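You operate a simulated robot arm through the tools that you are given. There is no shell and no other tool.

The job below is to be done with a simulated robot arm. You get a single attempt, and the scene is never put back.

Task
Fill the flask with the black ring to about 75 ml and close it with the green stopper.
Fine: nest it in the shuttle, slide it to FILL, and back to LOAD before stoppering.
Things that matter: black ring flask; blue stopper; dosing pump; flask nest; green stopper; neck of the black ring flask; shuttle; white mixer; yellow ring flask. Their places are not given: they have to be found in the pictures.

The check looks at the end state, three seconds after you hand in, the way a careful person would. Anything else that was tipped, shoved, dropped, spilled or broken makes it a failure. A push-on lid holds only when it is set on centred and level and pressed home; a screw cap is set on level and turned clockwise until tight.

Robot
A 6-joint arm with a two-finger parallel gripper, fixed in place. Base frame: the origin is on the floor under the middle of its stand, x ahead of it, y to its left, z up; the work surface is at about z = 0.9. Lengths are in m, angles in rad, forces in N, time in s.
With the tool pointing down near the work surface it reaches from about 0.24 to 0.66 m from the base axis. Its first joint turns from -1.152 to 1.152 rad. Payload 2.9 kg.
Tool frame: the origin (TCP) lies between the finger pads and is the grasp point; the fingertips stand 0.03 m ahead of it; z points along the fingers, y is the line along which they close. The gripper opens to 0.11 m. The fingers are 0.02 m wide and 0.01 m thick; the gripper's body (0.048 by 0.112 m) begins 0.055 m behind the TCP.
Orientation is that of the tool frame in the base frame, as [roll, pitch, yaw] about the fixed x, y, z axes, in that order (R = Rz(yaw) Ry(pitch) Rx(roll)). With the fingers straight down and closing along the base's y, the tool's x points along the base's -x, its y along +y and its z along -z.

Tools
- The arm moves only by the tool nudge_tool. Its argument "plan" is a list of rows, each an object of numbers (a shift or turn left out is 0, a gripper value left out holds the last): "dx", "dy", "dz": the shift along the tool's x, y, z in cm; "wx", "wy", "wz": the turn, a rotation vector about the tool's x, y, z in rad; "fingers": the closure in counts, from 0 (fully open) to 255 (shut). In form: [{"dx": .., "dy": .., "dz": .., "wx": .., "wy": .., "wz": .., "fingers": ..}, ...]. A call has 1 to 20 rows; each row shifts and turns the commanded pose from where the row before left it, along the tool's axes as they then stand. Rows are played at 5 a second. More than 0.05 m and 0.15 rad between two rows, or a gripper value outside its range, and nothing of the call is played. Where a pose cannot be reached the arm comes as near as it can. A force on the tool above 70 N (or 10 N above the force at the start of the call, whichever is more), or a blocked arm, ends the call early, and 0.2 s more pass. The fingers move at their own pace (about 0.108 m/s each) and stop on an object; they squeeze with about 34 N. The grip force told is the motor's: it shows also when the fingers shut on nothing. Time passes only in rows, and 0.2 s behind the last, so rows that do not move let the fingers close. The reply holds the time, the measured pose of the TCP, the force on the tool along the base axes, the opening and the grip force, in the units named above and with some noise, with the torque about the TCP (base axes, N m) and any sound that the robot's microphone picked up.
- Cameras (640 x 400 px; columns grow to the right, rows downward): "scene" is fixed at [0.0994, 0.4557, 1.3907]; the picture's right is [-0.49, -0.87, 0.00], its down [-0.44, 0.25, -0.86] and it looks along [0.75, -0.42, -0.51] (base axes); focal length 229 px, centre (320, 200). "wrist" rides on the gripper at [0.072, 0.017, -0.103] in the tool frame; the picture's right is [-0.23, 0.97, 0.00], its down [-0.76, -0.18, -0.62] and it looks along [-0.61, -0.14, 0.78] (tool axes); focal length 222 px, centre (320, 200).
- get_image(camera): a new picture of that camera. The clock stands still meanwhile.
- point_at(camera, pixels): for up to 12 pixels [column, row] of the newest picture of that camera ("zoom" is the newest enlarged one), the place [x, y, z] in the base frame of the surface seen there, good to about 0.003 m. The clock stands still meanwhile.
- inspect(camera, box): a new picture of the part [left, top, right, bottom] of that camera's present view, enlarged. The clock stands still meanwhile.
- job_done(): hands the job in; it is judged then, once.

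Open the gripper and draw the arm clear of the work before you hand the job in, unless the task says otherwise.

The tools are called after "Request:" as name(argument=value, ...) on one line, values as JSON. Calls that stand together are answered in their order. nudge_tool: Moves the arm, as the interface text tells. Its arguments: {"type":"object","properties":{"plan":{"type":"array"}},"required":["plan"]} The other tools are called the same way: get_image (camera) takes a picture; point_at (camera, pixels) gives the place of the surface under pixels of a picture; inspect (camera, box) takes an enlarged picture of a part of a camera's view; job_done () hands the job in.

At the start:

```text
time_s: 0.0
tool_pos: [0.3878, 0.0141, 1.3124]
orientation: [-3.141, -0.002, -3.141]
ft_force: [-0.9, -0.4, 0.9]
ft_torque: [0.0, 0.0, -0.01]
width: 0.1096
finger_force: 0.1
```

scene: 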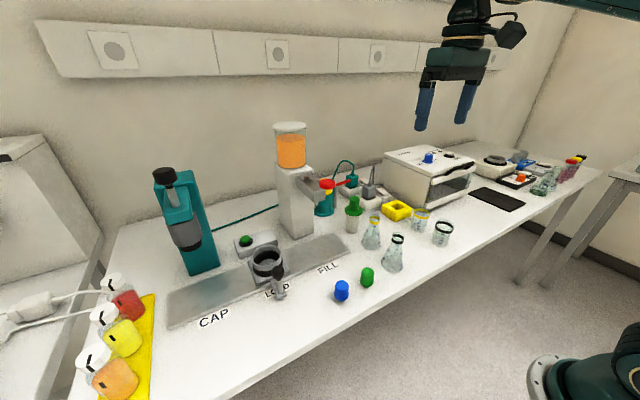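
wrist: 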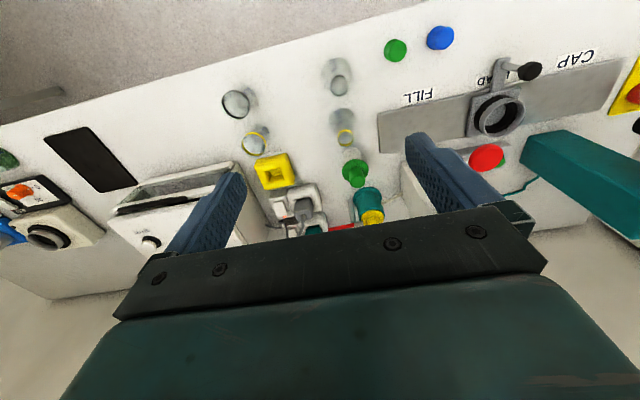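

The scene picture shows the shuttle track (CAP / LOAD / FILL) around (270,265), the flasks around (370,235)-(440,235), and blue and green stoppers at (341,290) and (367,277). I'll enlarge these areas first.

Request:
inspect(camera="scene", box=[320, 180, 480, 300])

Request:
inspect(camera="scene", box=[140, 110, 380, 330])

Request:
inspect(camera="wrist", box=[200, 20, 640, 240])

```text
3.33 times, centred on (400, 240) of scene
```

zoom: 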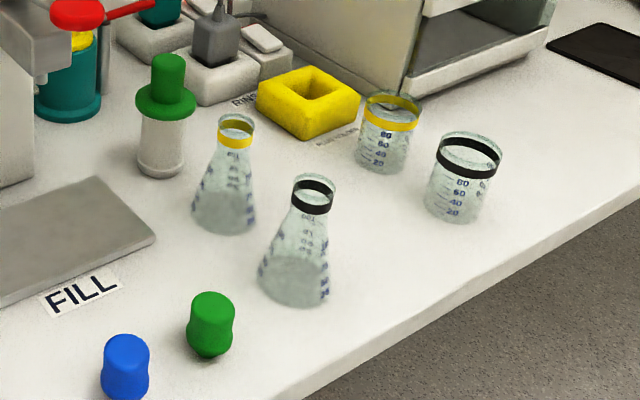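

```text
1.82 times, centred on (260, 220) of scene
```

zoom: 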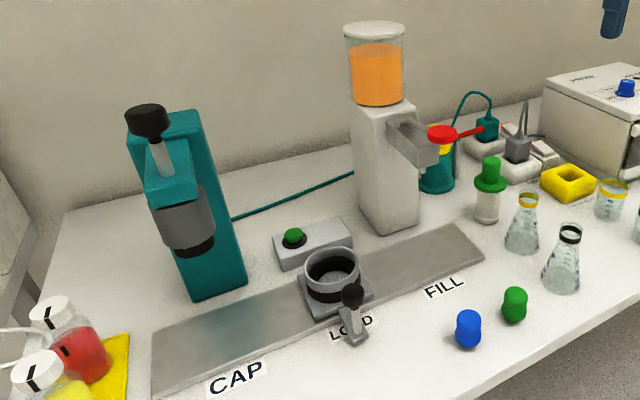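

```text
1.45 times, centred on (420, 130) of wrist
```

zoom: 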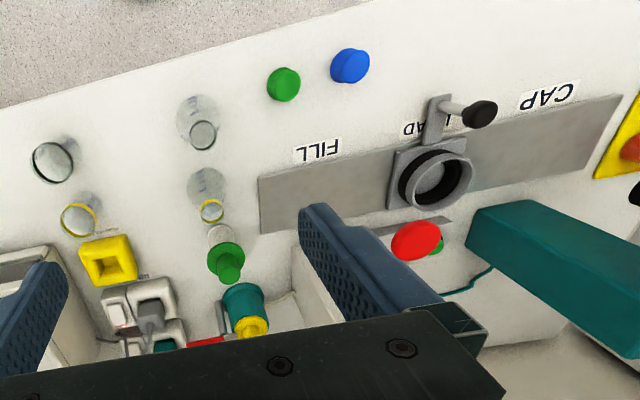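

I need a closer look at the pump, the green button box and the track, so I'm enlarging these parts further.

Request:
inspect(camera="scene", box=[260, 110, 370, 250])

Request:
inspect(camera="scene", box=[220, 220, 320, 320])

Request:
inspect(camera="wrist", box=[440, 40, 600, 190])

Request:
inspect(camera="scene", box=[350, 200, 420, 280])

```text
2.86 times, centred on (315, 180) of scene
```

zoom: 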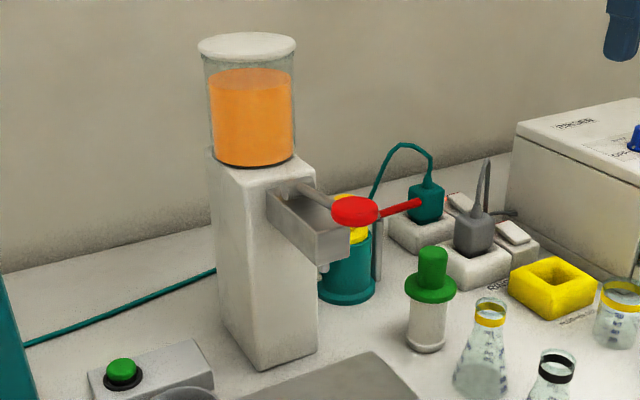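

```text
4.00 times, centred on (270, 270) of scene
```

zoom: 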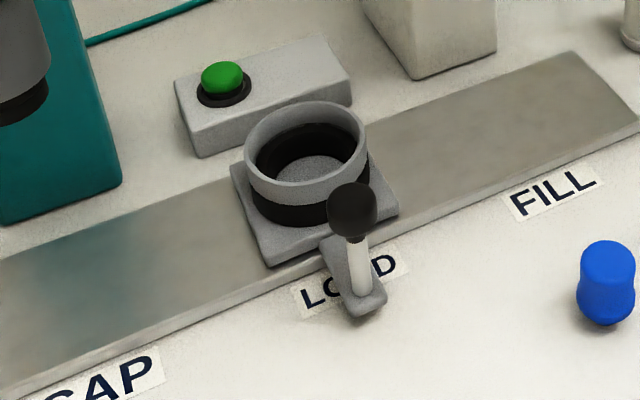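

```text
2.67 times, centred on (520, 115) of wrist
```

zoom: 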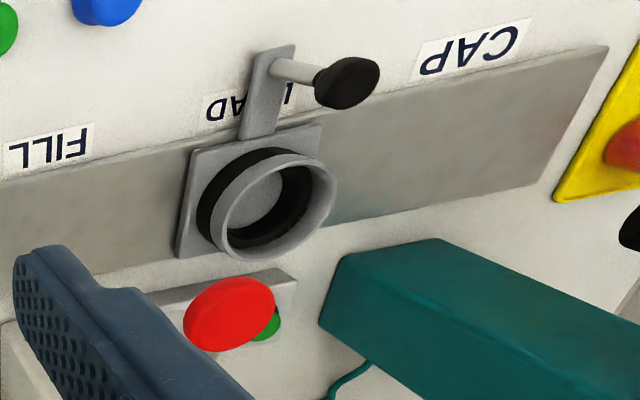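

```text
5.00 times, centred on (385, 240) of scene
```

zoom: 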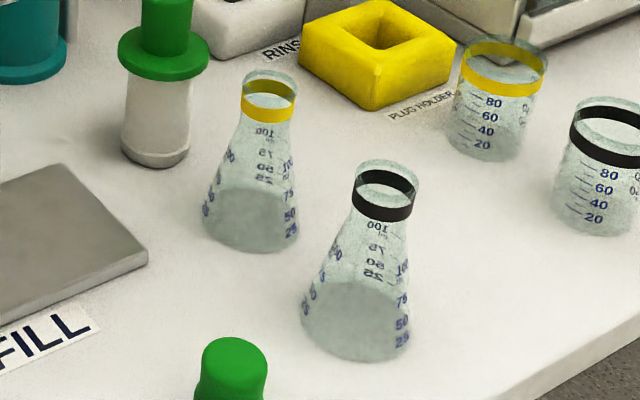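

Now I'll measure the positions of the main things, using the scene camera first. Pixels: flask neck (397,240), stoppers (341,290) and (367,277), nest (268,262), handle knob (279,272), red head (327,184), green button (245,240).

Request:
get_image(camera="scene")

Request:
point_at(camera="scene", pixels=[[341, 284], [341, 298], [367, 270], [367, 284], [397, 240], [391, 268], [268, 268], [279, 273], [281, 292], [327, 184], [343, 183], [246, 240]])

Request:
point_at(camera="wrist", pixels=[[487, 157], [500, 115], [530, 71], [440, 38], [396, 50], [337, 68], [340, 84], [345, 137], [237, 104], [476, 170], [384, 132], [610, 75]])

```text
taken
```

scene: 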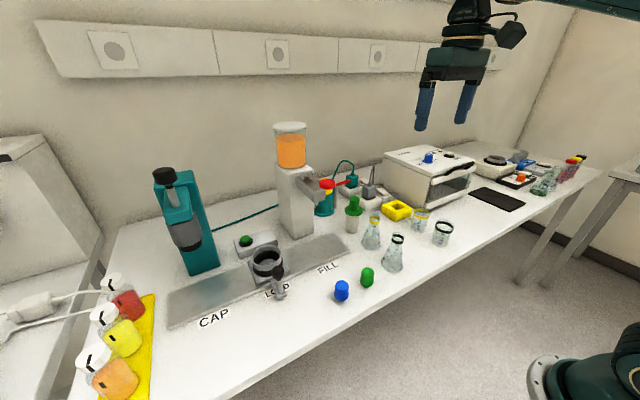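

```text
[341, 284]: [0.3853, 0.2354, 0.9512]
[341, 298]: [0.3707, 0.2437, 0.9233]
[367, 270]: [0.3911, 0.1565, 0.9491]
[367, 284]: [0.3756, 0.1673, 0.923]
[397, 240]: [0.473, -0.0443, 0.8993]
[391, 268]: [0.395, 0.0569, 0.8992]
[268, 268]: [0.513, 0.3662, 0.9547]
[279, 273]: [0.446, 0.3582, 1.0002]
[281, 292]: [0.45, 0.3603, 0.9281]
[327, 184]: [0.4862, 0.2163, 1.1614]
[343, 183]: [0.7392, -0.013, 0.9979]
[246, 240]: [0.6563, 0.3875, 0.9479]
```

```text
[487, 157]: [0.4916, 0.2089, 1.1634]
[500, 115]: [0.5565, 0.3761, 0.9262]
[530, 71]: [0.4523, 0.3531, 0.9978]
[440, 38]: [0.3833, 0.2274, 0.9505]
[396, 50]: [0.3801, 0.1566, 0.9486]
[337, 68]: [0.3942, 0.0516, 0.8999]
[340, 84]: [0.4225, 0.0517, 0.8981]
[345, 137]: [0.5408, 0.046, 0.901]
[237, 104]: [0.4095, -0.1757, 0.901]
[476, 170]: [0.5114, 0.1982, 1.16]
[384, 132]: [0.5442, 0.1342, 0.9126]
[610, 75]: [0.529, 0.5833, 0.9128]
```

The red head is at about (0.49, 0.21, 1.16), the nest is at (0.55, 0.37), the shuttle knob is at (0.45, 0.356, 1.0), and the stoppers are at (0.38, 0.157) green and (0.38, 0.23) blue. I'll move sideways at height, with the arm well back, to look at the pump and nest with the wrist camera.

Request:
nudge_tool(plan=[{"dx": 3, "dy": 3}, {"dx": 3, "dy": 4}, {"dx": 2, "dy": 4}, {"dy": 4}, {"dy": 4}, {}])

Request:
get_image(camera="wrist")

```text
time_s: 1.4
tool_pos: [0.3082, 0.2042, 1.3139]
orientation: [-3.141, 0.0, -3.141]
ft_force: [-0.7, 0.9, -0.3]
ft_torque: [0.02, 0.01, 0.0]
width: 0.1098
finger_force: 0.0
```

```text
taken
```

wrist: 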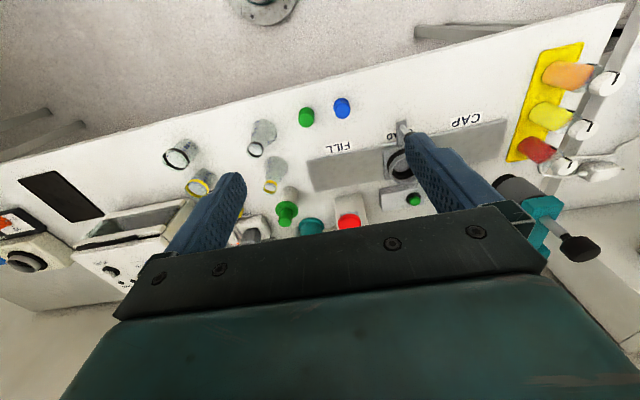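

From here the wrist view is mostly blocked, so I'll measure the pump head in an enlarged scene view: the red pad, the lever rod, the bracket and the nozzle.

Request:
inspect(camera="scene", box=[295, 160, 355, 220])

```text
6.67 times, centred on (325, 190) of scene
```

zoom: 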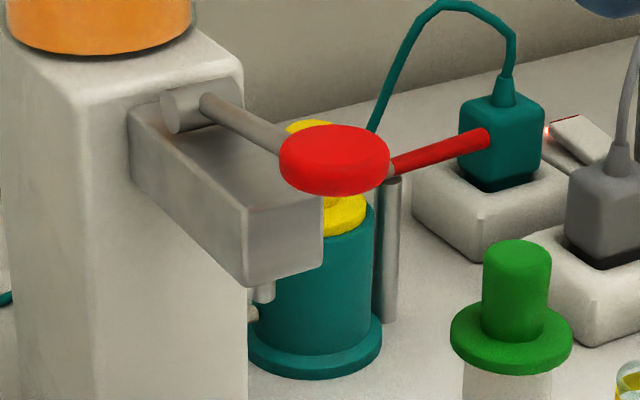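

Request:
point_at(camera="zoom", pixels=[[330, 155], [290, 165], [375, 160], [335, 130], [240, 115], [180, 105], [235, 215], [285, 240], [262, 292], [250, 315], [320, 240], [60, 90]])

Request:
inspect(camera="scene", box=[375, 220, 425, 280])

```text
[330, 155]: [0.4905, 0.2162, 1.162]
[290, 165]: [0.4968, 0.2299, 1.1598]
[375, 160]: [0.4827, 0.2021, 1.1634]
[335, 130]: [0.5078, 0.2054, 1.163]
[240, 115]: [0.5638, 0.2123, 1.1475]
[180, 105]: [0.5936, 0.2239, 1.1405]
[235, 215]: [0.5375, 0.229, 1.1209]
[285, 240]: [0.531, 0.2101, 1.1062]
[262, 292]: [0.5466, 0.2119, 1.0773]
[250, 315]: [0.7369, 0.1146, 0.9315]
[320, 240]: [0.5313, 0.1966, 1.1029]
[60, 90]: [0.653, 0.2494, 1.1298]
```

```text
6.67 times, centred on (400, 250) of scene
```

zoom: 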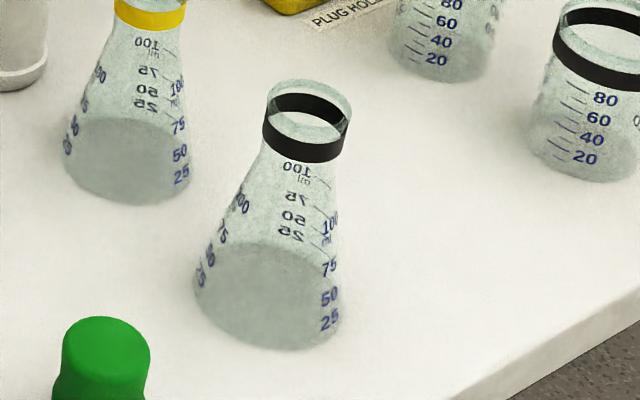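

The pump is a lever: the pivot is near (0.59, 0.21, 1.14), the pad is at (0.49, 0.213, 1.163), and the nozzle is at (0.547, 0.212, 1.07). Next I measure the black ring of the flask and the base outline in this zoom.

Request:
point_at(camera="zoom", pixels=[[300, 150], [270, 135], [340, 140], [310, 100], [285, 105], [335, 105], [330, 268], [330, 297], [330, 323], [205, 275], [270, 345], [300, 197]])

Request:
inspect(camera="wrist", box=[150, 70, 450, 230])

```text
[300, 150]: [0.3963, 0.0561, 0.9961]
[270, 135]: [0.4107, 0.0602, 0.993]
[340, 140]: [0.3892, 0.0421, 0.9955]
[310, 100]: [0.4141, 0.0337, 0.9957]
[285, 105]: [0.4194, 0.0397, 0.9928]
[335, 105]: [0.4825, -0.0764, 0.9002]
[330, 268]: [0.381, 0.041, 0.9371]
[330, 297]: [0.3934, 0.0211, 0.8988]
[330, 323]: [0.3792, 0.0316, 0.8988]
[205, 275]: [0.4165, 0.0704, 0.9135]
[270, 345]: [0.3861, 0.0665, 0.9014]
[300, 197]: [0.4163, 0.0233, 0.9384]
```

```text
2.13 times, centred on (300, 150) of wrist
```

zoom: 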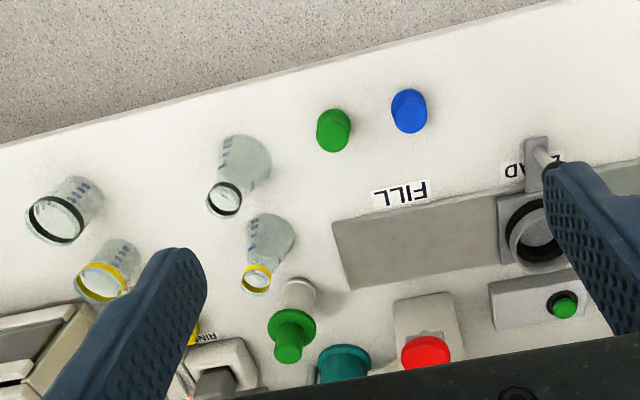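

The flask ring fits a circle centred near (0.4045, 0.0465) with radius about 0.0155 and z about 0.995. Now I move sideways to bring the nest between the fingers in the wrist view so I can measure it.

Request:
nudge_tool(plan=[{"dy": 4}, {"dy": 4}, {"dy": 4}, {"dy": 3}, {}])

Request:
get_image(camera="wrist")

Request:
inspect(camera="wrist", box=[250, 80, 410, 200])

```text
time_s: 2.6
tool_pos: [0.3087, 0.3545, 1.311]
orientation: [-3.141, 0.001, -3.141]
ft_force: [-0.1, -0.7, -0.3]
ft_torque: [0.02, -0.02, 0.04]
width: 0.1099
finger_force: 0.2
```

```text
taken
```

wrist: 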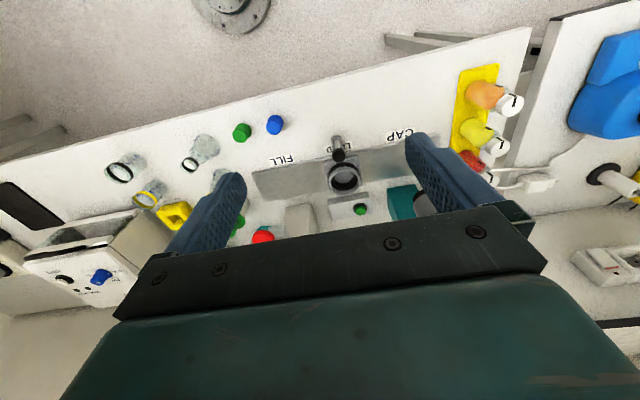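

```text
3.33 times, centred on (330, 140) of wrist
```

zoom: 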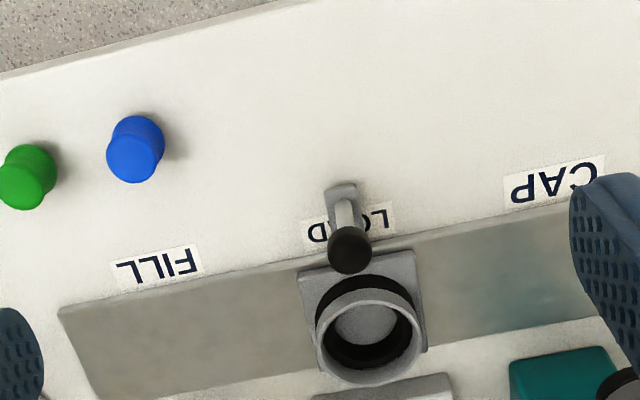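

The nest appears in this zoom with its rim around (368,330) and the knob at (349,250). I'll measure the rim edges, the floor, the knob, and the track ends.

Request:
point_at(camera="zoom", pixels=[[319, 335], [422, 328], [368, 378], [360, 290], [365, 322], [335, 310], [348, 250], [340, 190], [312, 275], [405, 262], [60, 310], [385, 350]])

Request:
inspect(camera="scene", box=[240, 235, 300, 310])

```text
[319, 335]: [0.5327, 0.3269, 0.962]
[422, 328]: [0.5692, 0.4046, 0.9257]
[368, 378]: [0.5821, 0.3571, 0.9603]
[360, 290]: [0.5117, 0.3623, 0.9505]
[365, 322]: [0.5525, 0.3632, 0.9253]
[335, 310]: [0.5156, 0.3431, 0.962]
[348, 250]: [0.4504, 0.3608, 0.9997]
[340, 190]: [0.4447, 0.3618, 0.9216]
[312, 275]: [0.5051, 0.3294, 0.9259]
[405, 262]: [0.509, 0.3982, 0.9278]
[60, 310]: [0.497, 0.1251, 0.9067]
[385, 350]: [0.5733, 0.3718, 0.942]
```

```text
5.33 times, centred on (270, 272) of scene
```

zoom: 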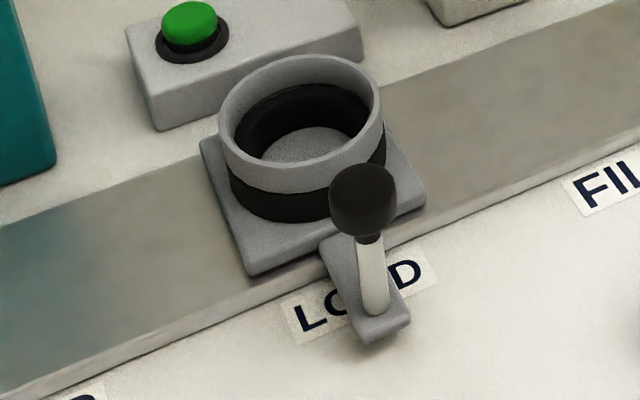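

I'll take more rim points from this scene zoom (rim ellipse roughly from (220,115) to (382,105)) to fix the nest's centre.

Request:
point_at(camera="zoom", pixels=[[222, 118], [381, 105], [290, 165], [300, 59], [250, 155], [345, 66], [245, 78], [305, 140], [202, 145], [250, 275], [424, 203], [362, 195]])

```text
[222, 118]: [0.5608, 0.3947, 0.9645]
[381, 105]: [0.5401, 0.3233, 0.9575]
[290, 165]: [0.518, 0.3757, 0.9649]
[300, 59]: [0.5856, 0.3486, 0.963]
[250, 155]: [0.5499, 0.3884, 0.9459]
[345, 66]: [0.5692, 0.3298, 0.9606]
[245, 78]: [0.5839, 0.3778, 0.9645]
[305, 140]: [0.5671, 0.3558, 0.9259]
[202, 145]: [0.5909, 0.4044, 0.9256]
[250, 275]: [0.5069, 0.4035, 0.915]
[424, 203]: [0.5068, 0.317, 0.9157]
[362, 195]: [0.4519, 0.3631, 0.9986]
```

The nest centre comes out near (0.549, 0.361) with the rim at z 0.962 and floor at z 0.9255, and the knob is centred at (0.449, 0.361, 1.0). Next I go down near the table edge to view the stoppers and flask up close.

Request:
nudge_tool(plan=[{"dy": -4}, {"dy": -4}, {"dy": -4}, {"dy": -4}, {"dy": -2, "dz": 3}, {"dz": 4}, {"dz": 4}, {"dz": 4}, {"dz": 4}, {"dz": 4}, {"dz": 3}, {}])

Request:
get_image(camera="wrist")

```text
time_s: 5.2
tool_pos: [0.3059, 0.1771, 1.0509]
orientation: [3.141, -0.001, -3.141]
ft_force: [-0.6, 1.0, -0.1]
ft_torque: [-0.03, 0.0, 0.0]
width: 0.1099
finger_force: 0.1
```

```text
taken
```

wrist: 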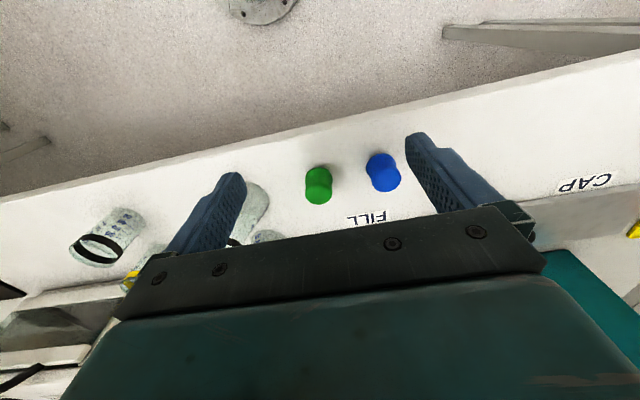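

The green stopper is seen at (319,186), so I'll enlarge it to understand its shape.

Request:
inspect(camera="wrist", box=[280, 140, 420, 230])

Request:
inspect(camera="scene", box=[325, 255, 385, 310])

```text
4.44 times, centred on (350, 185) of wrist
```

zoom: 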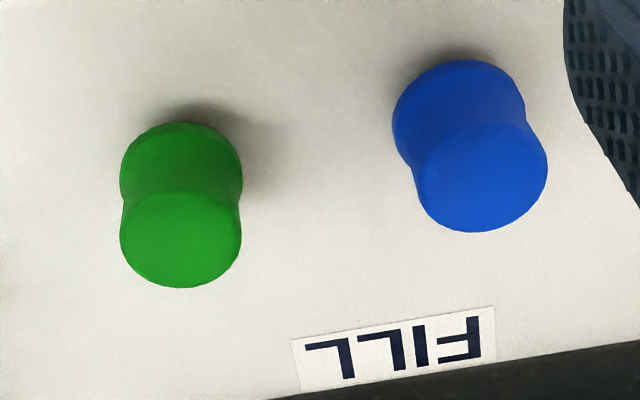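

```text
7.27 times, centred on (355, 282) of scene
```

zoom: 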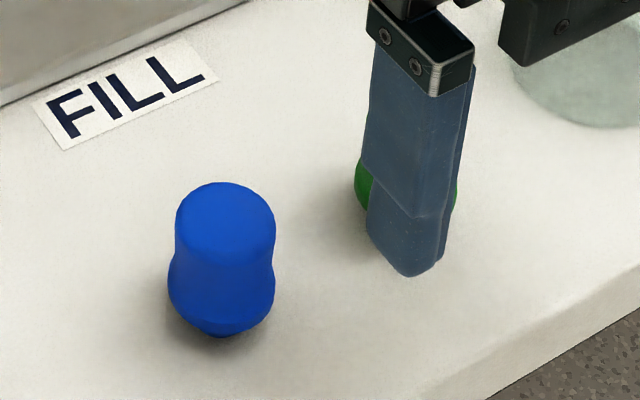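

The stopper has a wide top, a slight waist, a flange, and a narrower plug underneath. I measure the green one in the wrist camera.

Request:
inspect(camera="wrist", box=[290, 150, 350, 215])

Request:
point_at(camera="zoom", pixels=[[300, 330], [180, 330], [418, 330], [300, 250], [300, 390], [300, 170], [180, 170], [420, 170], [300, 130], [240, 150], [360, 150]])

```text
6.15 times, centred on (320, 182) of wrist
```

zoom: 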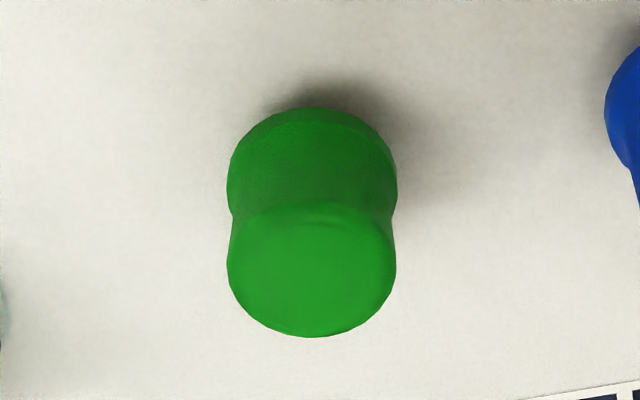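

```text
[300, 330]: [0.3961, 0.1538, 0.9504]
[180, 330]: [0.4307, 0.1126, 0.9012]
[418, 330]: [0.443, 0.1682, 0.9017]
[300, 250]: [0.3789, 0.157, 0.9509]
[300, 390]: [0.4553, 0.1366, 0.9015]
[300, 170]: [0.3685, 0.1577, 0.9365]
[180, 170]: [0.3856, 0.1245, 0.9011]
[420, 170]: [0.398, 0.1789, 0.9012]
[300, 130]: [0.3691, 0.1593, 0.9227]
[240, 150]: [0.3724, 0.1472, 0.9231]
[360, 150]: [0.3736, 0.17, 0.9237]
```

I measure the top face of the green stopper: centre about (312,268), left (235,265), right (390,265), near edge (312,207), far edge (312,333).

Request:
point_at(camera="zoom", pixels=[[312, 268], [236, 268], [388, 268], [312, 208], [312, 332], [230, 190], [395, 190], [312, 112]])

```text
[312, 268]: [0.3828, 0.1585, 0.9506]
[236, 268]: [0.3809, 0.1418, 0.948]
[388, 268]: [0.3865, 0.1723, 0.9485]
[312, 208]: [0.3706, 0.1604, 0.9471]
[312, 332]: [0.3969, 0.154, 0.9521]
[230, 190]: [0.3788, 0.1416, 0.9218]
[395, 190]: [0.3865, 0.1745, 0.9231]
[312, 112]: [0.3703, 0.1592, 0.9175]
```

The green stopper is centred near (0.3833, 0.1575), with its top at z 0.95 and its flange at about z 0.922. Now I raise a bit and move across to view the black-ring flask from near.

Request:
nudge_tool(plan=[{"dz": -4}, {"dz": -3}, {"dy": -4}, {"dy": -4}, {"dy": -4}, {"dx": -1, "dy": -1}, {}])

Request:
get_image(camera="wrist")

Request:
inspect(camera="wrist", box=[260, 120, 400, 220])

```text
time_s: 6.8
tool_pos: [0.3179, 0.0467, 1.1229]
orientation: [-3.141, 0.0, -3.141]
ft_force: [-0.8, 0.6, 0.1]
ft_torque: [-0.02, 0.04, -0.02]
width: 0.11
finger_force: 0.1
```

```text
taken
```

wrist: 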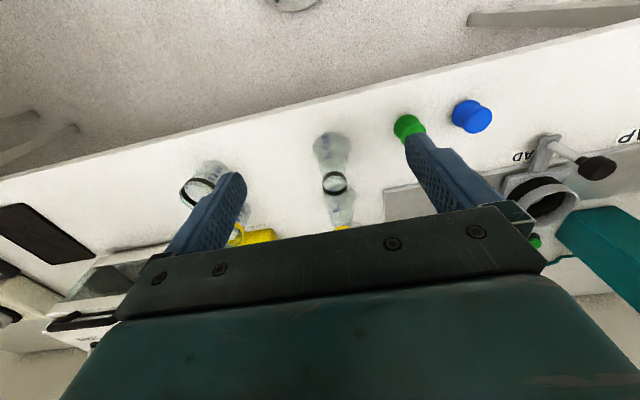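

```text
4.00 times, centred on (330, 170) of wrist
```

zoom: 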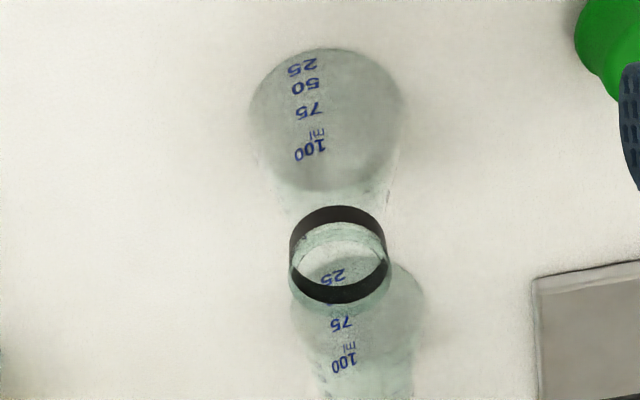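

The black ring lies around (338,255) in this zoom and the base ellipse runs from (250,110) to (407,110). I measure both.

Request:
point_at(camera="zoom", pixels=[[338, 211], [338, 225], [294, 250], [383, 245], [340, 295], [310, 215], [366, 213], [300, 70], [315, 150], [335, 325], [253, 110], [404, 110]])

```text
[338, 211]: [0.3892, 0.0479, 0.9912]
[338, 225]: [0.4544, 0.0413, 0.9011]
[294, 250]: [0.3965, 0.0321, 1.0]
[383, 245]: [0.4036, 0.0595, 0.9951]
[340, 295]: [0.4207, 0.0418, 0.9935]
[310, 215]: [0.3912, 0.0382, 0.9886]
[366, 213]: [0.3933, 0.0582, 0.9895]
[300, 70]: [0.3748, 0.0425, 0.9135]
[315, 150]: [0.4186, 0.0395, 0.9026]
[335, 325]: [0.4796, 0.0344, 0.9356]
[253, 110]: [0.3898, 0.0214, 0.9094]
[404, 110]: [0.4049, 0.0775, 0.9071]
```

The flask's axis is at about (0.4045, 0.0458), with neck radius about 0.0155 and base radius about 0.03. I move above it with the tips clear of the rim, then check.

Request:
nudge_tool(plan=[{"dx": -3}, {"dx": -3}, {"dx": -2.65, "dy": -0.1}, {"dz": 3}, {"dz": 2}, {}])

Request:
get_image(camera="wrist")

Request:
get_image(camera="scene")

```text
time_s: 8.2
tool_pos: [0.4039, 0.045, 1.0713]
orientation: [3.14, 0.0, -3.141]
ft_force: [0.0, 0.3, -0.2]
ft_torque: [-0.01, 0.01, 0.0]
width: 0.1099
finger_force: 0.0
```

```text
taken
```

wrist: 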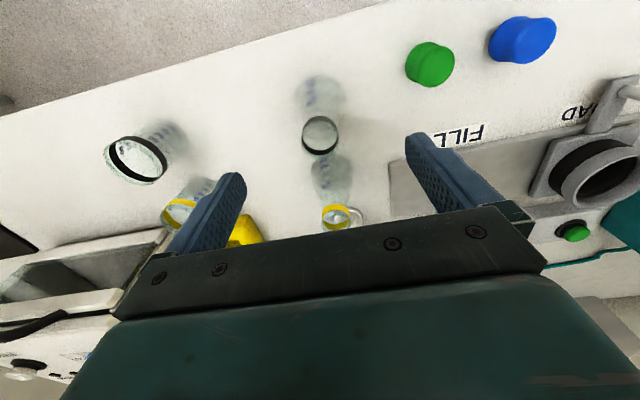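

```text
taken
```

scene: 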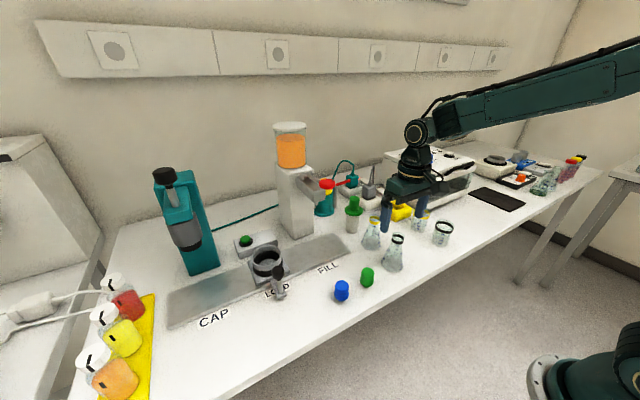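

The tips straddle the neck correctly (computed rim pixel (399,237) matches the picture). I go down to a TCP height of about 1.009 so the finger ends hold just the ring and neck.

Request:
nudge_tool(plan=[{"dz": 2, "dy": 0.08, "dx": -0.05}, {"dz": 2}, {"dz": 1.5}, {"dz": 0.7}, {}])

Request:
get_image(camera="wrist")

Request:
inspect(camera="scene", box=[350, 190, 450, 290])

```text
time_s: 9.4
tool_pos: [0.4046, 0.0456, 1.0098]
orientation: [-3.141, 0.001, 3.142]
ft_force: [-0.3, -0.2, -0.2]
ft_torque: [0.02, 0.02, 0.02]
width: 0.1098
finger_force: 0.0
```

```text
taken
```

wrist: 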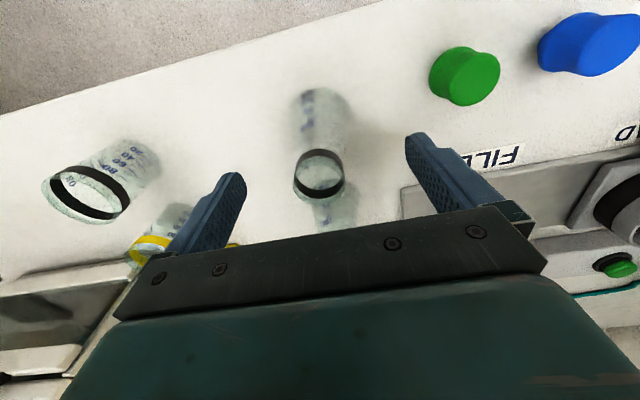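

```text
4.00 times, centred on (400, 240) of scene
```

zoom: 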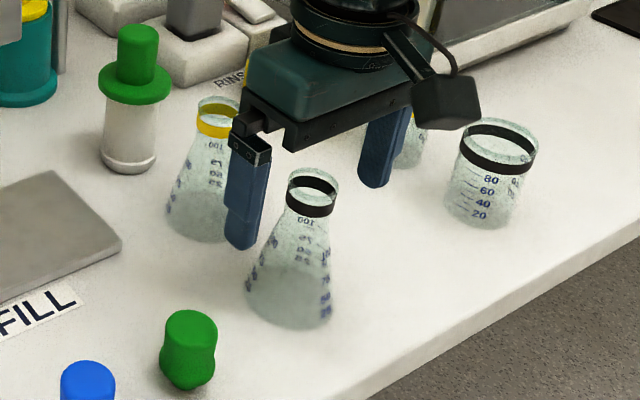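

The finger tips line up either side of the neck. I close most of the way (count 165, about 4 cm) and check the centring before squeezing.

Request:
nudge_tool(plan=[{"fingers": 80}, {"fingers": 120}, {"fingers": 150}, {"fingers": 165}, {}, {}])

Request:
inspect(camera="wrist", box=[240, 80, 400, 220])

Request:
inspect(camera="scene", box=[370, 210, 430, 280])

```text
time_s: 10.8
tool_pos: [0.4035, 0.0459, 1.0089]
orientation: [3.14, 0.001, -3.141]
ft_force: [0.3, 0.0, 0.4]
ft_torque: [0.02, -0.02, -0.01]
width: 0.0387
finger_force: 0.1
```

```text
2.86 times, centred on (320, 150) of wrist
```

zoom: 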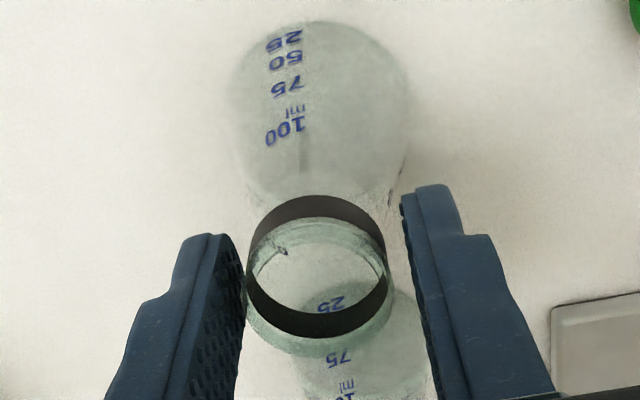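

```text
5.71 times, centred on (400, 245) of scene
```

zoom: 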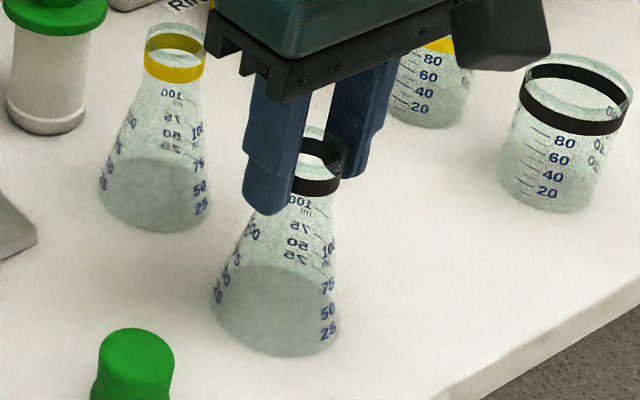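

The gap on the -y side (about 1 mm) is smaller than on the +y side (about 5 mm), so I shift 2 mm toward -y before squeezing the neck.

Request:
nudge_tool(plan=[{"dy": -0.2, "dx": -0.05}, {}, {"fingers": 175}, {"fingers": 185}, {"fingers": 200}, {"fingers": 230}, {"fingers": 255}, {}, {}])

Request:
inspect(camera="wrist", box=[240, 80, 400, 220])

Request:
inspect(camera="scene", box=[370, 210, 430, 280])

```text
time_s: 12.8
tool_pos: [0.4067, 0.0439, 1.0101]
orientation: [3.141, 0.0, 3.14]
ft_force: [-0.6, -0.1, 0.4]
ft_torque: [-0.06, -0.06, 0.01]
width: 0.0336
finger_force: 34.3
```

```text
2.86 times, centred on (320, 150) of wrist
```

zoom: 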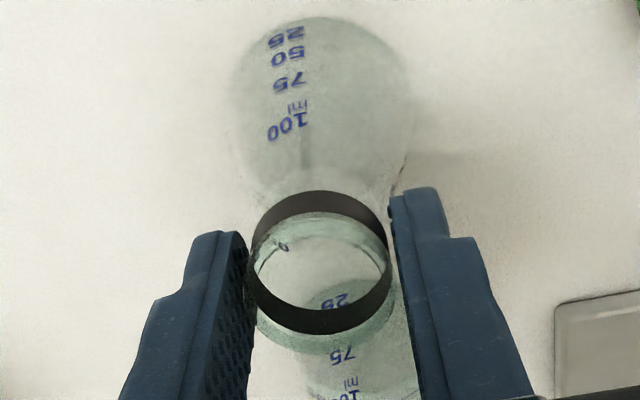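

```text
5.71 times, centred on (400, 245) of scene
```

zoom: 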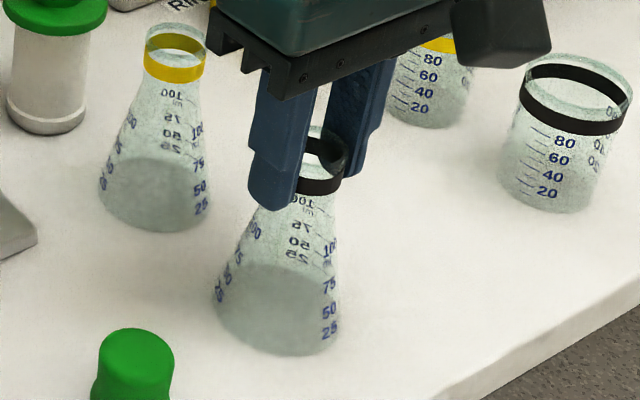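

The neck is held (opening 0.0336, grip 34 N). I lift a little first and check the flask hangs straight.

Request:
nudge_tool(plan=[{"dz": -0.5}, {"dz": -1}, {"dz": -1.5}, {"dz": -2}, {}])

Request:
inspect(camera="scene", box=[350, 180, 450, 280])

```text
time_s: 14.0
tool_pos: [0.406, 0.0427, 1.0611]
orientation: [-3.14, -0.001, 3.141]
ft_force: [0.6, -0.2, -1.4]
ft_torque: [-0.01, 0.0, 0.0]
width: 0.0336
finger_force: 33.9
```

```text
4.00 times, centred on (400, 230) of scene
```

zoom: 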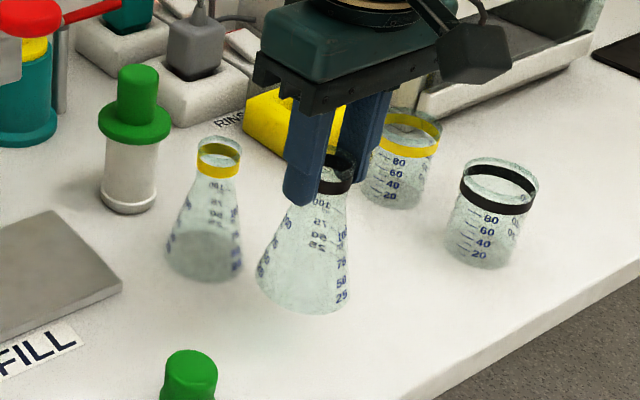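

The flask hangs straight in the fingers. I raise to about z 1.16, carry it in +y at x≈0.40 (in front of the pump), and stop in line with the nest.

Request:
nudge_tool(plan=[{"dz": -2}, {"dz": -3}, {"dz": -3}, {"dz": -2}, {"dy": 1.5}, {"dy": 3}, {"dy": 3}, {"dy": 3}, {"dy": 3}, {"dy": 3}, {"dy": 3}, {"dy": 3}, {"dy": 3}, {"dy": 3}, {"dy": 2.2}, {"dy": 1}, {}])

Request:
get_image(camera="scene")

Request:
get_image(camera="wrist")

```text
time_s: 17.6
tool_pos: [0.4051, 0.3616, 1.1614]
orientation: [3.141, 0.0, 3.141]
ft_force: [0.1, -0.7, -1.0]
ft_torque: [0.04, 0.03, -0.03]
width: 0.0335
finger_force: 34.1
```

```text
taken
```

scene: 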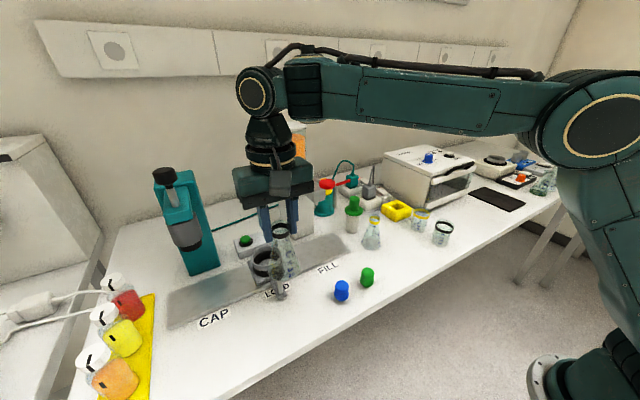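

```text
taken
```

wrist: 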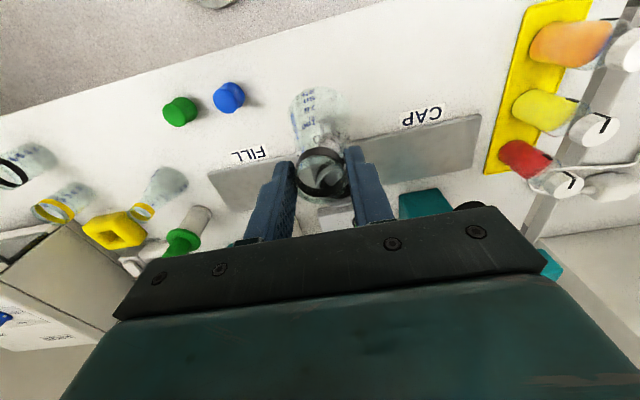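

The flask is in line with the nest. Before moving in, I check where the capper head (scene about (187,235)) and pump head are for clearance.

Request:
point_at(camera="scene", pixels=[[187, 235], [200, 235], [190, 247], [203, 262], [170, 180], [163, 175], [180, 200], [327, 184], [327, 196]])

```text
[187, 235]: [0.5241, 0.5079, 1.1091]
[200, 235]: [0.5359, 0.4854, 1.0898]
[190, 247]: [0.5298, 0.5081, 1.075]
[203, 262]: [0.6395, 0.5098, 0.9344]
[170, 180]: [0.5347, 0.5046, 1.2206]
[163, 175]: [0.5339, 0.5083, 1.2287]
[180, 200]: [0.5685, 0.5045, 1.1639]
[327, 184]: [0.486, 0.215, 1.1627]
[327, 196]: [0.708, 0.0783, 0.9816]
```

The capper's top is near (0.534, 0.508, 1.23), so I check how far the arm's wrist housing sticks out toward +y.

Request:
point_at(camera="scene", pixels=[[255, 92], [240, 92], [270, 92], [255, 112], [255, 72], [262, 130], [250, 155], [240, 180], [300, 90], [245, 130], [285, 183], [244, 75]])

Request:
inspect(camera="scene", box=[140, 50, 340, 300])

```text
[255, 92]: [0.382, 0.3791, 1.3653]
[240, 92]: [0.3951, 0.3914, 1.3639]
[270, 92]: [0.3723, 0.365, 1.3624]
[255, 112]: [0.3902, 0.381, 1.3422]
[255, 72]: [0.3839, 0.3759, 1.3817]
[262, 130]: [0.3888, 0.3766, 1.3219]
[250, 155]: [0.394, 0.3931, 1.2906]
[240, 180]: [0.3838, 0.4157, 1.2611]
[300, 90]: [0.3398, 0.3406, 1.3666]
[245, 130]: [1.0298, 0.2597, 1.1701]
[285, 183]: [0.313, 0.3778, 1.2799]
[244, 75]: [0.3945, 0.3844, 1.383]
```

```text
1.60 times, centred on (240, 175) of scene
```

zoom: 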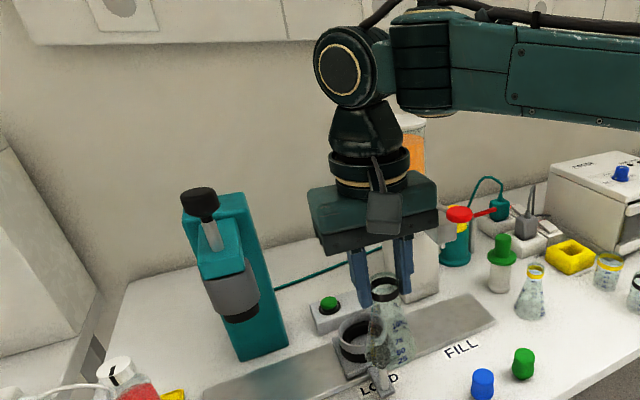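

There is clearance on both sides (wrist within y 0.42, capper from 0.48). I move in over the nest at the present height, passing above the knob.

Request:
nudge_tool(plan=[{"dx": -1.5}, {"dx": -3}, {"dx": -3}, {"dx": -3}, {"dx": -2.5}, {"dx": -1.5}, {}])

Request:
get_image(camera="wrist")

Request:
inspect(camera="scene", box=[210, 190, 330, 310])

```text
time_s: 19.2
tool_pos: [0.5164, 0.3425, 1.1457]
orientation: [3.141, -0.001, -3.141]
ft_force: [1.2, -0.8, -1.2]
ft_torque: [0.02, -0.01, -0.01]
width: 0.0334
finger_force: 34.2
out of reach, approached as far as the arm can: row 4, 5, 6
```

```text
taken
```

wrist: 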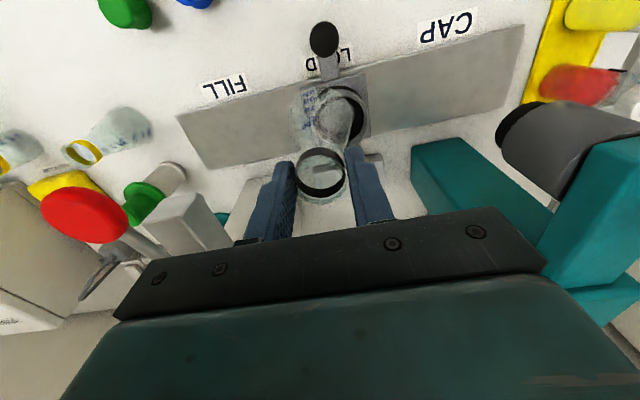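

```text
3.33 times, centred on (270, 250) of scene
```

zoom: 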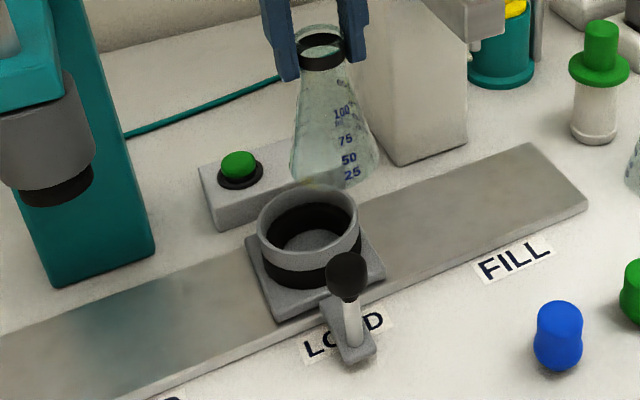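

The arm stopped short at (0.516, 0.343) because at this height the reach is limited. Reach should grow lower down, so I descend part way (flask base still above the nest rim) and see where the arm settles.

Request:
nudge_tool(plan=[{"dz": 1}, {"dz": 1}, {"dz": 1}, {"dz": 1}, {}])

Request:
inspect(camera="scene", box=[210, 190, 330, 310])

```text
time_s: 20.4
tool_pos: [0.5154, 0.3436, 1.1052]
orientation: [3.141, 0.001, -3.14]
ft_force: [0.0, 0.6, -0.3]
ft_torque: [0.04, 0.03, -0.02]
width: 0.0333
finger_force: 34.2
```

```text
3.33 times, centred on (270, 250) of scene
```

zoom: 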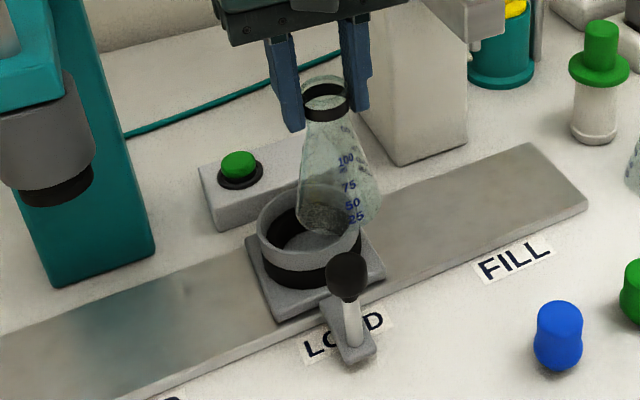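

The commanded pose was reset to where the arm stopped, and the base is now at about z 0.995. I try moving outward toward the nest centre in small steps at this height.

Request:
nudge_tool(plan=[{"dx": -0.8, "dy": 0.4}, {"dx": -0.8, "dy": 0.4}, {"dx": -0.8, "dy": 0.4}, {}])

```text
time_s: 21.4
tool_pos: [0.5312, 0.3517, 1.1051]
orientation: [-3.141, -0.001, 3.14]
ft_force: [-0.4, 0.4, -0.2]
ft_torque: [-0.03, 0.0, 0.0]
width: 0.0337
finger_force: 34.0
out of reach, approached as far as the arm can: row 3
```

Reach here is about 0.637 m, while the nest needs 0.657 m, so a vertical tool cannot carry the flask in upright. I'll return the flask to its original spot and regrasp it with the tool leaned outward about its closing axis. The pads then stay parallel to the flask and reach increases. First I retreat and lift clear of the knob.

Request:
nudge_tool(plan=[{"dx": 1, "dy": -0.3}, {"dx": 2, "dz": -1}, {"dx": 0.5, "dz": -2}, {"dz": -2.5}, {"dx": 2}, {"dx": 3}, {"dx": 3}, {"dx": 1.2}, {}])

Request:
get_image(camera="scene")

```text
time_s: 23.4
tool_pos: [0.4049, 0.347, 1.1611]
orientation: [3.141, 0.0, 3.139]
ft_force: [0.8, 0.3, 0.1]
ft_torque: [0.01, 0.02, 0.0]
width: 0.0335
finger_force: 33.9
```

```text
taken
```

scene: 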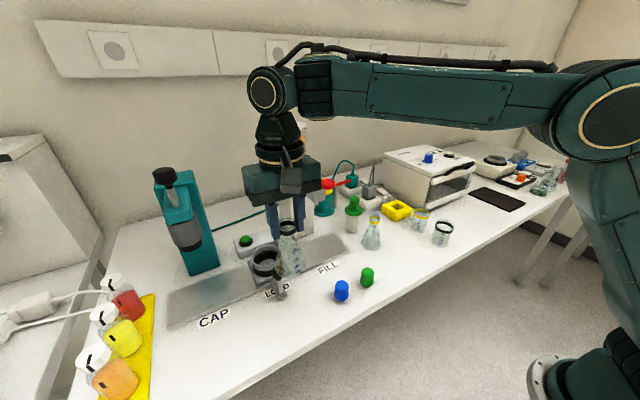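

The flask is clear of the knob and nest. I carry it back along -y to its original spot and lower it most of the way.

Request:
nudge_tool(plan=[{"dy": -1.5}, {"dy": -3}, {"dy": -3}, {"dy": -3}, {"dy": -3}, {"dy": -3}, {"dy": -3}, {"dy": -3}, {"dy": -3}, {"dy": -3}, {"dy": -1.7}, {}, {"dz": 3}, {"dz": 3}, {"dz": 3}, {"dz": 3}, {"dz": 1.5}, {}])

Request:
inspect(camera="scene", box=[350, 190, 450, 290])

```text
time_s: 27.2
tool_pos: [0.4053, 0.0444, 1.0268]
orientation: [-3.141, 0.002, 3.142]
ft_force: [0.7, 0.2, -0.5]
ft_torque: [-0.01, 0.0, -0.02]
width: 0.033
finger_force: 34.2
```

```text
4.00 times, centred on (400, 240) of scene
```

zoom: 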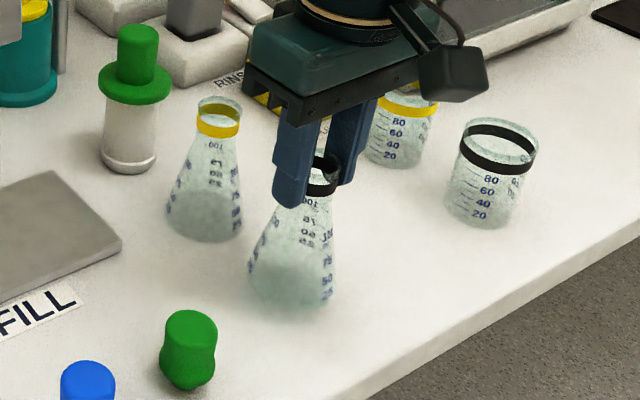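

The flask base is about 1.6 cm above the table. I lower gently, then in small steps until a force shows.

Request:
nudge_tool(plan=[{"dz": 0.8}, {"dz": 0.5}, {"dz": 0.15}, {"dz": 0.1}, {}])

```text
time_s: 28.4
tool_pos: [0.4048, 0.045, 1.0113]
orientation: [3.141, 0.002, 3.141]
ft_force: [0.5, -0.1, -0.5]
ft_torque: [-0.04, 0.01, 0.0]
width: 0.0334
finger_force: 33.8
```

No contact force has shown yet, so I continue in 1 mm steps.

Request:
nudge_tool(plan=[{"dz": 0.1}, {}, {}])

Request:
nudge_tool(plan=[{"dz": 0.1}, {}, {}])

```text
time_s: 29.2
tool_pos: [0.4052, 0.0448, 1.0105]
orientation: [-3.141, 0.002, 3.141]
ft_force: [-4.3, -1.6, 14.0]
ft_torque: [-0.05, 0.3, 0.04]
width: 0.0332
finger_force: 34.0
```

```text
time_s: 30.0
tool_pos: [0.4062, 0.0453, 1.0093]
orientation: [-3.141, 0.003, -3.141]
ft_force: [-4.6, -2.7, 32.4]
ft_torque: [-0.12, 0.45, 0.03]
width: 0.0334
finger_force: 34.3
```

The base is on the table (32 N). I relieve 1.5 mm and then open the fingers.

Request:
nudge_tool(plan=[{"dz": -0.15}, {}, {"fingers": 180}, {"fingers": 160}, {"fingers": 120}, {"fingers": 60}, {"fingers": 0}, {}])

Request:
inspect(camera="scene", box=[350, 190, 450, 290])

Request:
inspect(camera="wrist", box=[240, 80, 400, 220])

```text
time_s: 31.8
tool_pos: [0.4053, 0.0443, 1.0099]
orientation: [3.141, 0.0, 3.141]
ft_force: [0.0, 0.2, 0.0]
ft_torque: [-0.01, 0.01, 0.0]
width: 0.1101
finger_force: 0.0
```

```text
4.00 times, centred on (400, 240) of scene
```

zoom: 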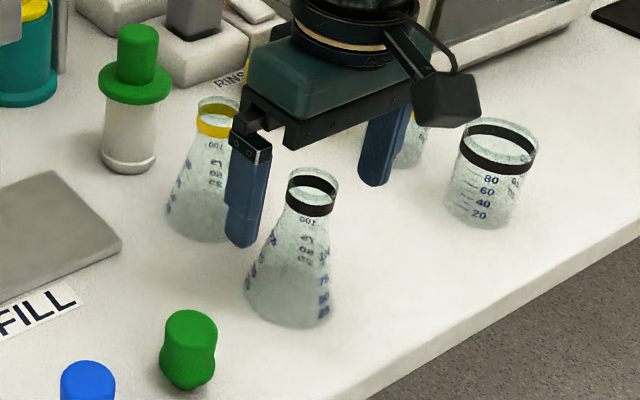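

```text
2.86 times, centred on (320, 150) of wrist
```

zoom: 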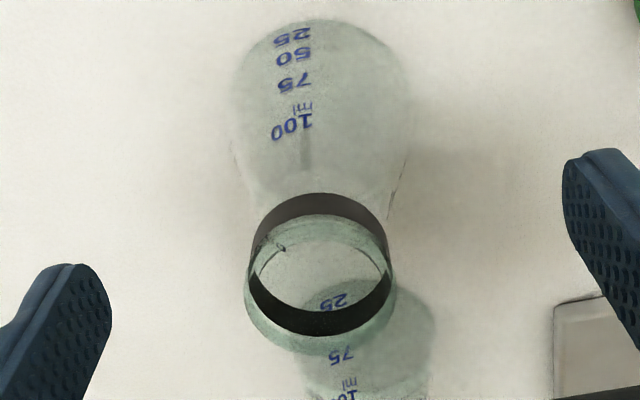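

The flask stands upright at its place. With the fingers open around it, I lean the tool outward by about 0.22 rad about its closing axis and check the view.

Request:
nudge_tool(plan=[{"wy": -0.06}, {"wy": -0.06}, {"wy": -0.06}, {"wy": -0.06}, {}])

Request:
inspect(camera="scene", box=[350, 190, 450, 290])

Request:
get_image(camera="wrist")

```text
time_s: 33.0
tool_pos: [0.4049, 0.0441, 1.0102]
orientation: [-3.141, 0.241, 3.141]
ft_force: [-0.6, -0.6, 0.6]
ft_torque: [-0.01, -0.02, 0.0]
width: 0.1101
finger_force: 0.1
```

```text
4.00 times, centred on (400, 240) of scene
```

zoom: 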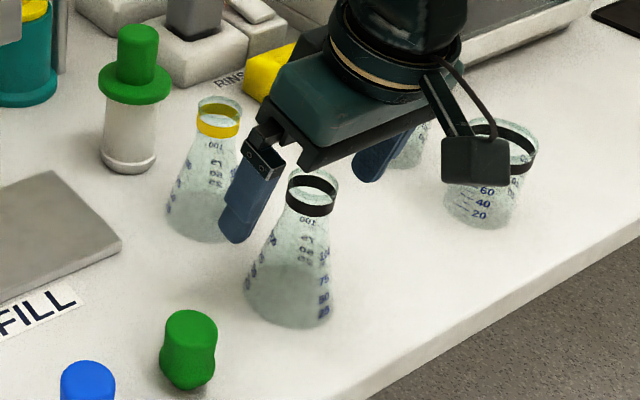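

```text
taken
```

wrist: 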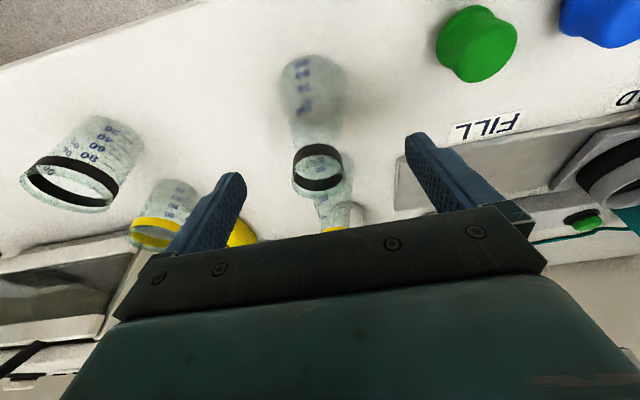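

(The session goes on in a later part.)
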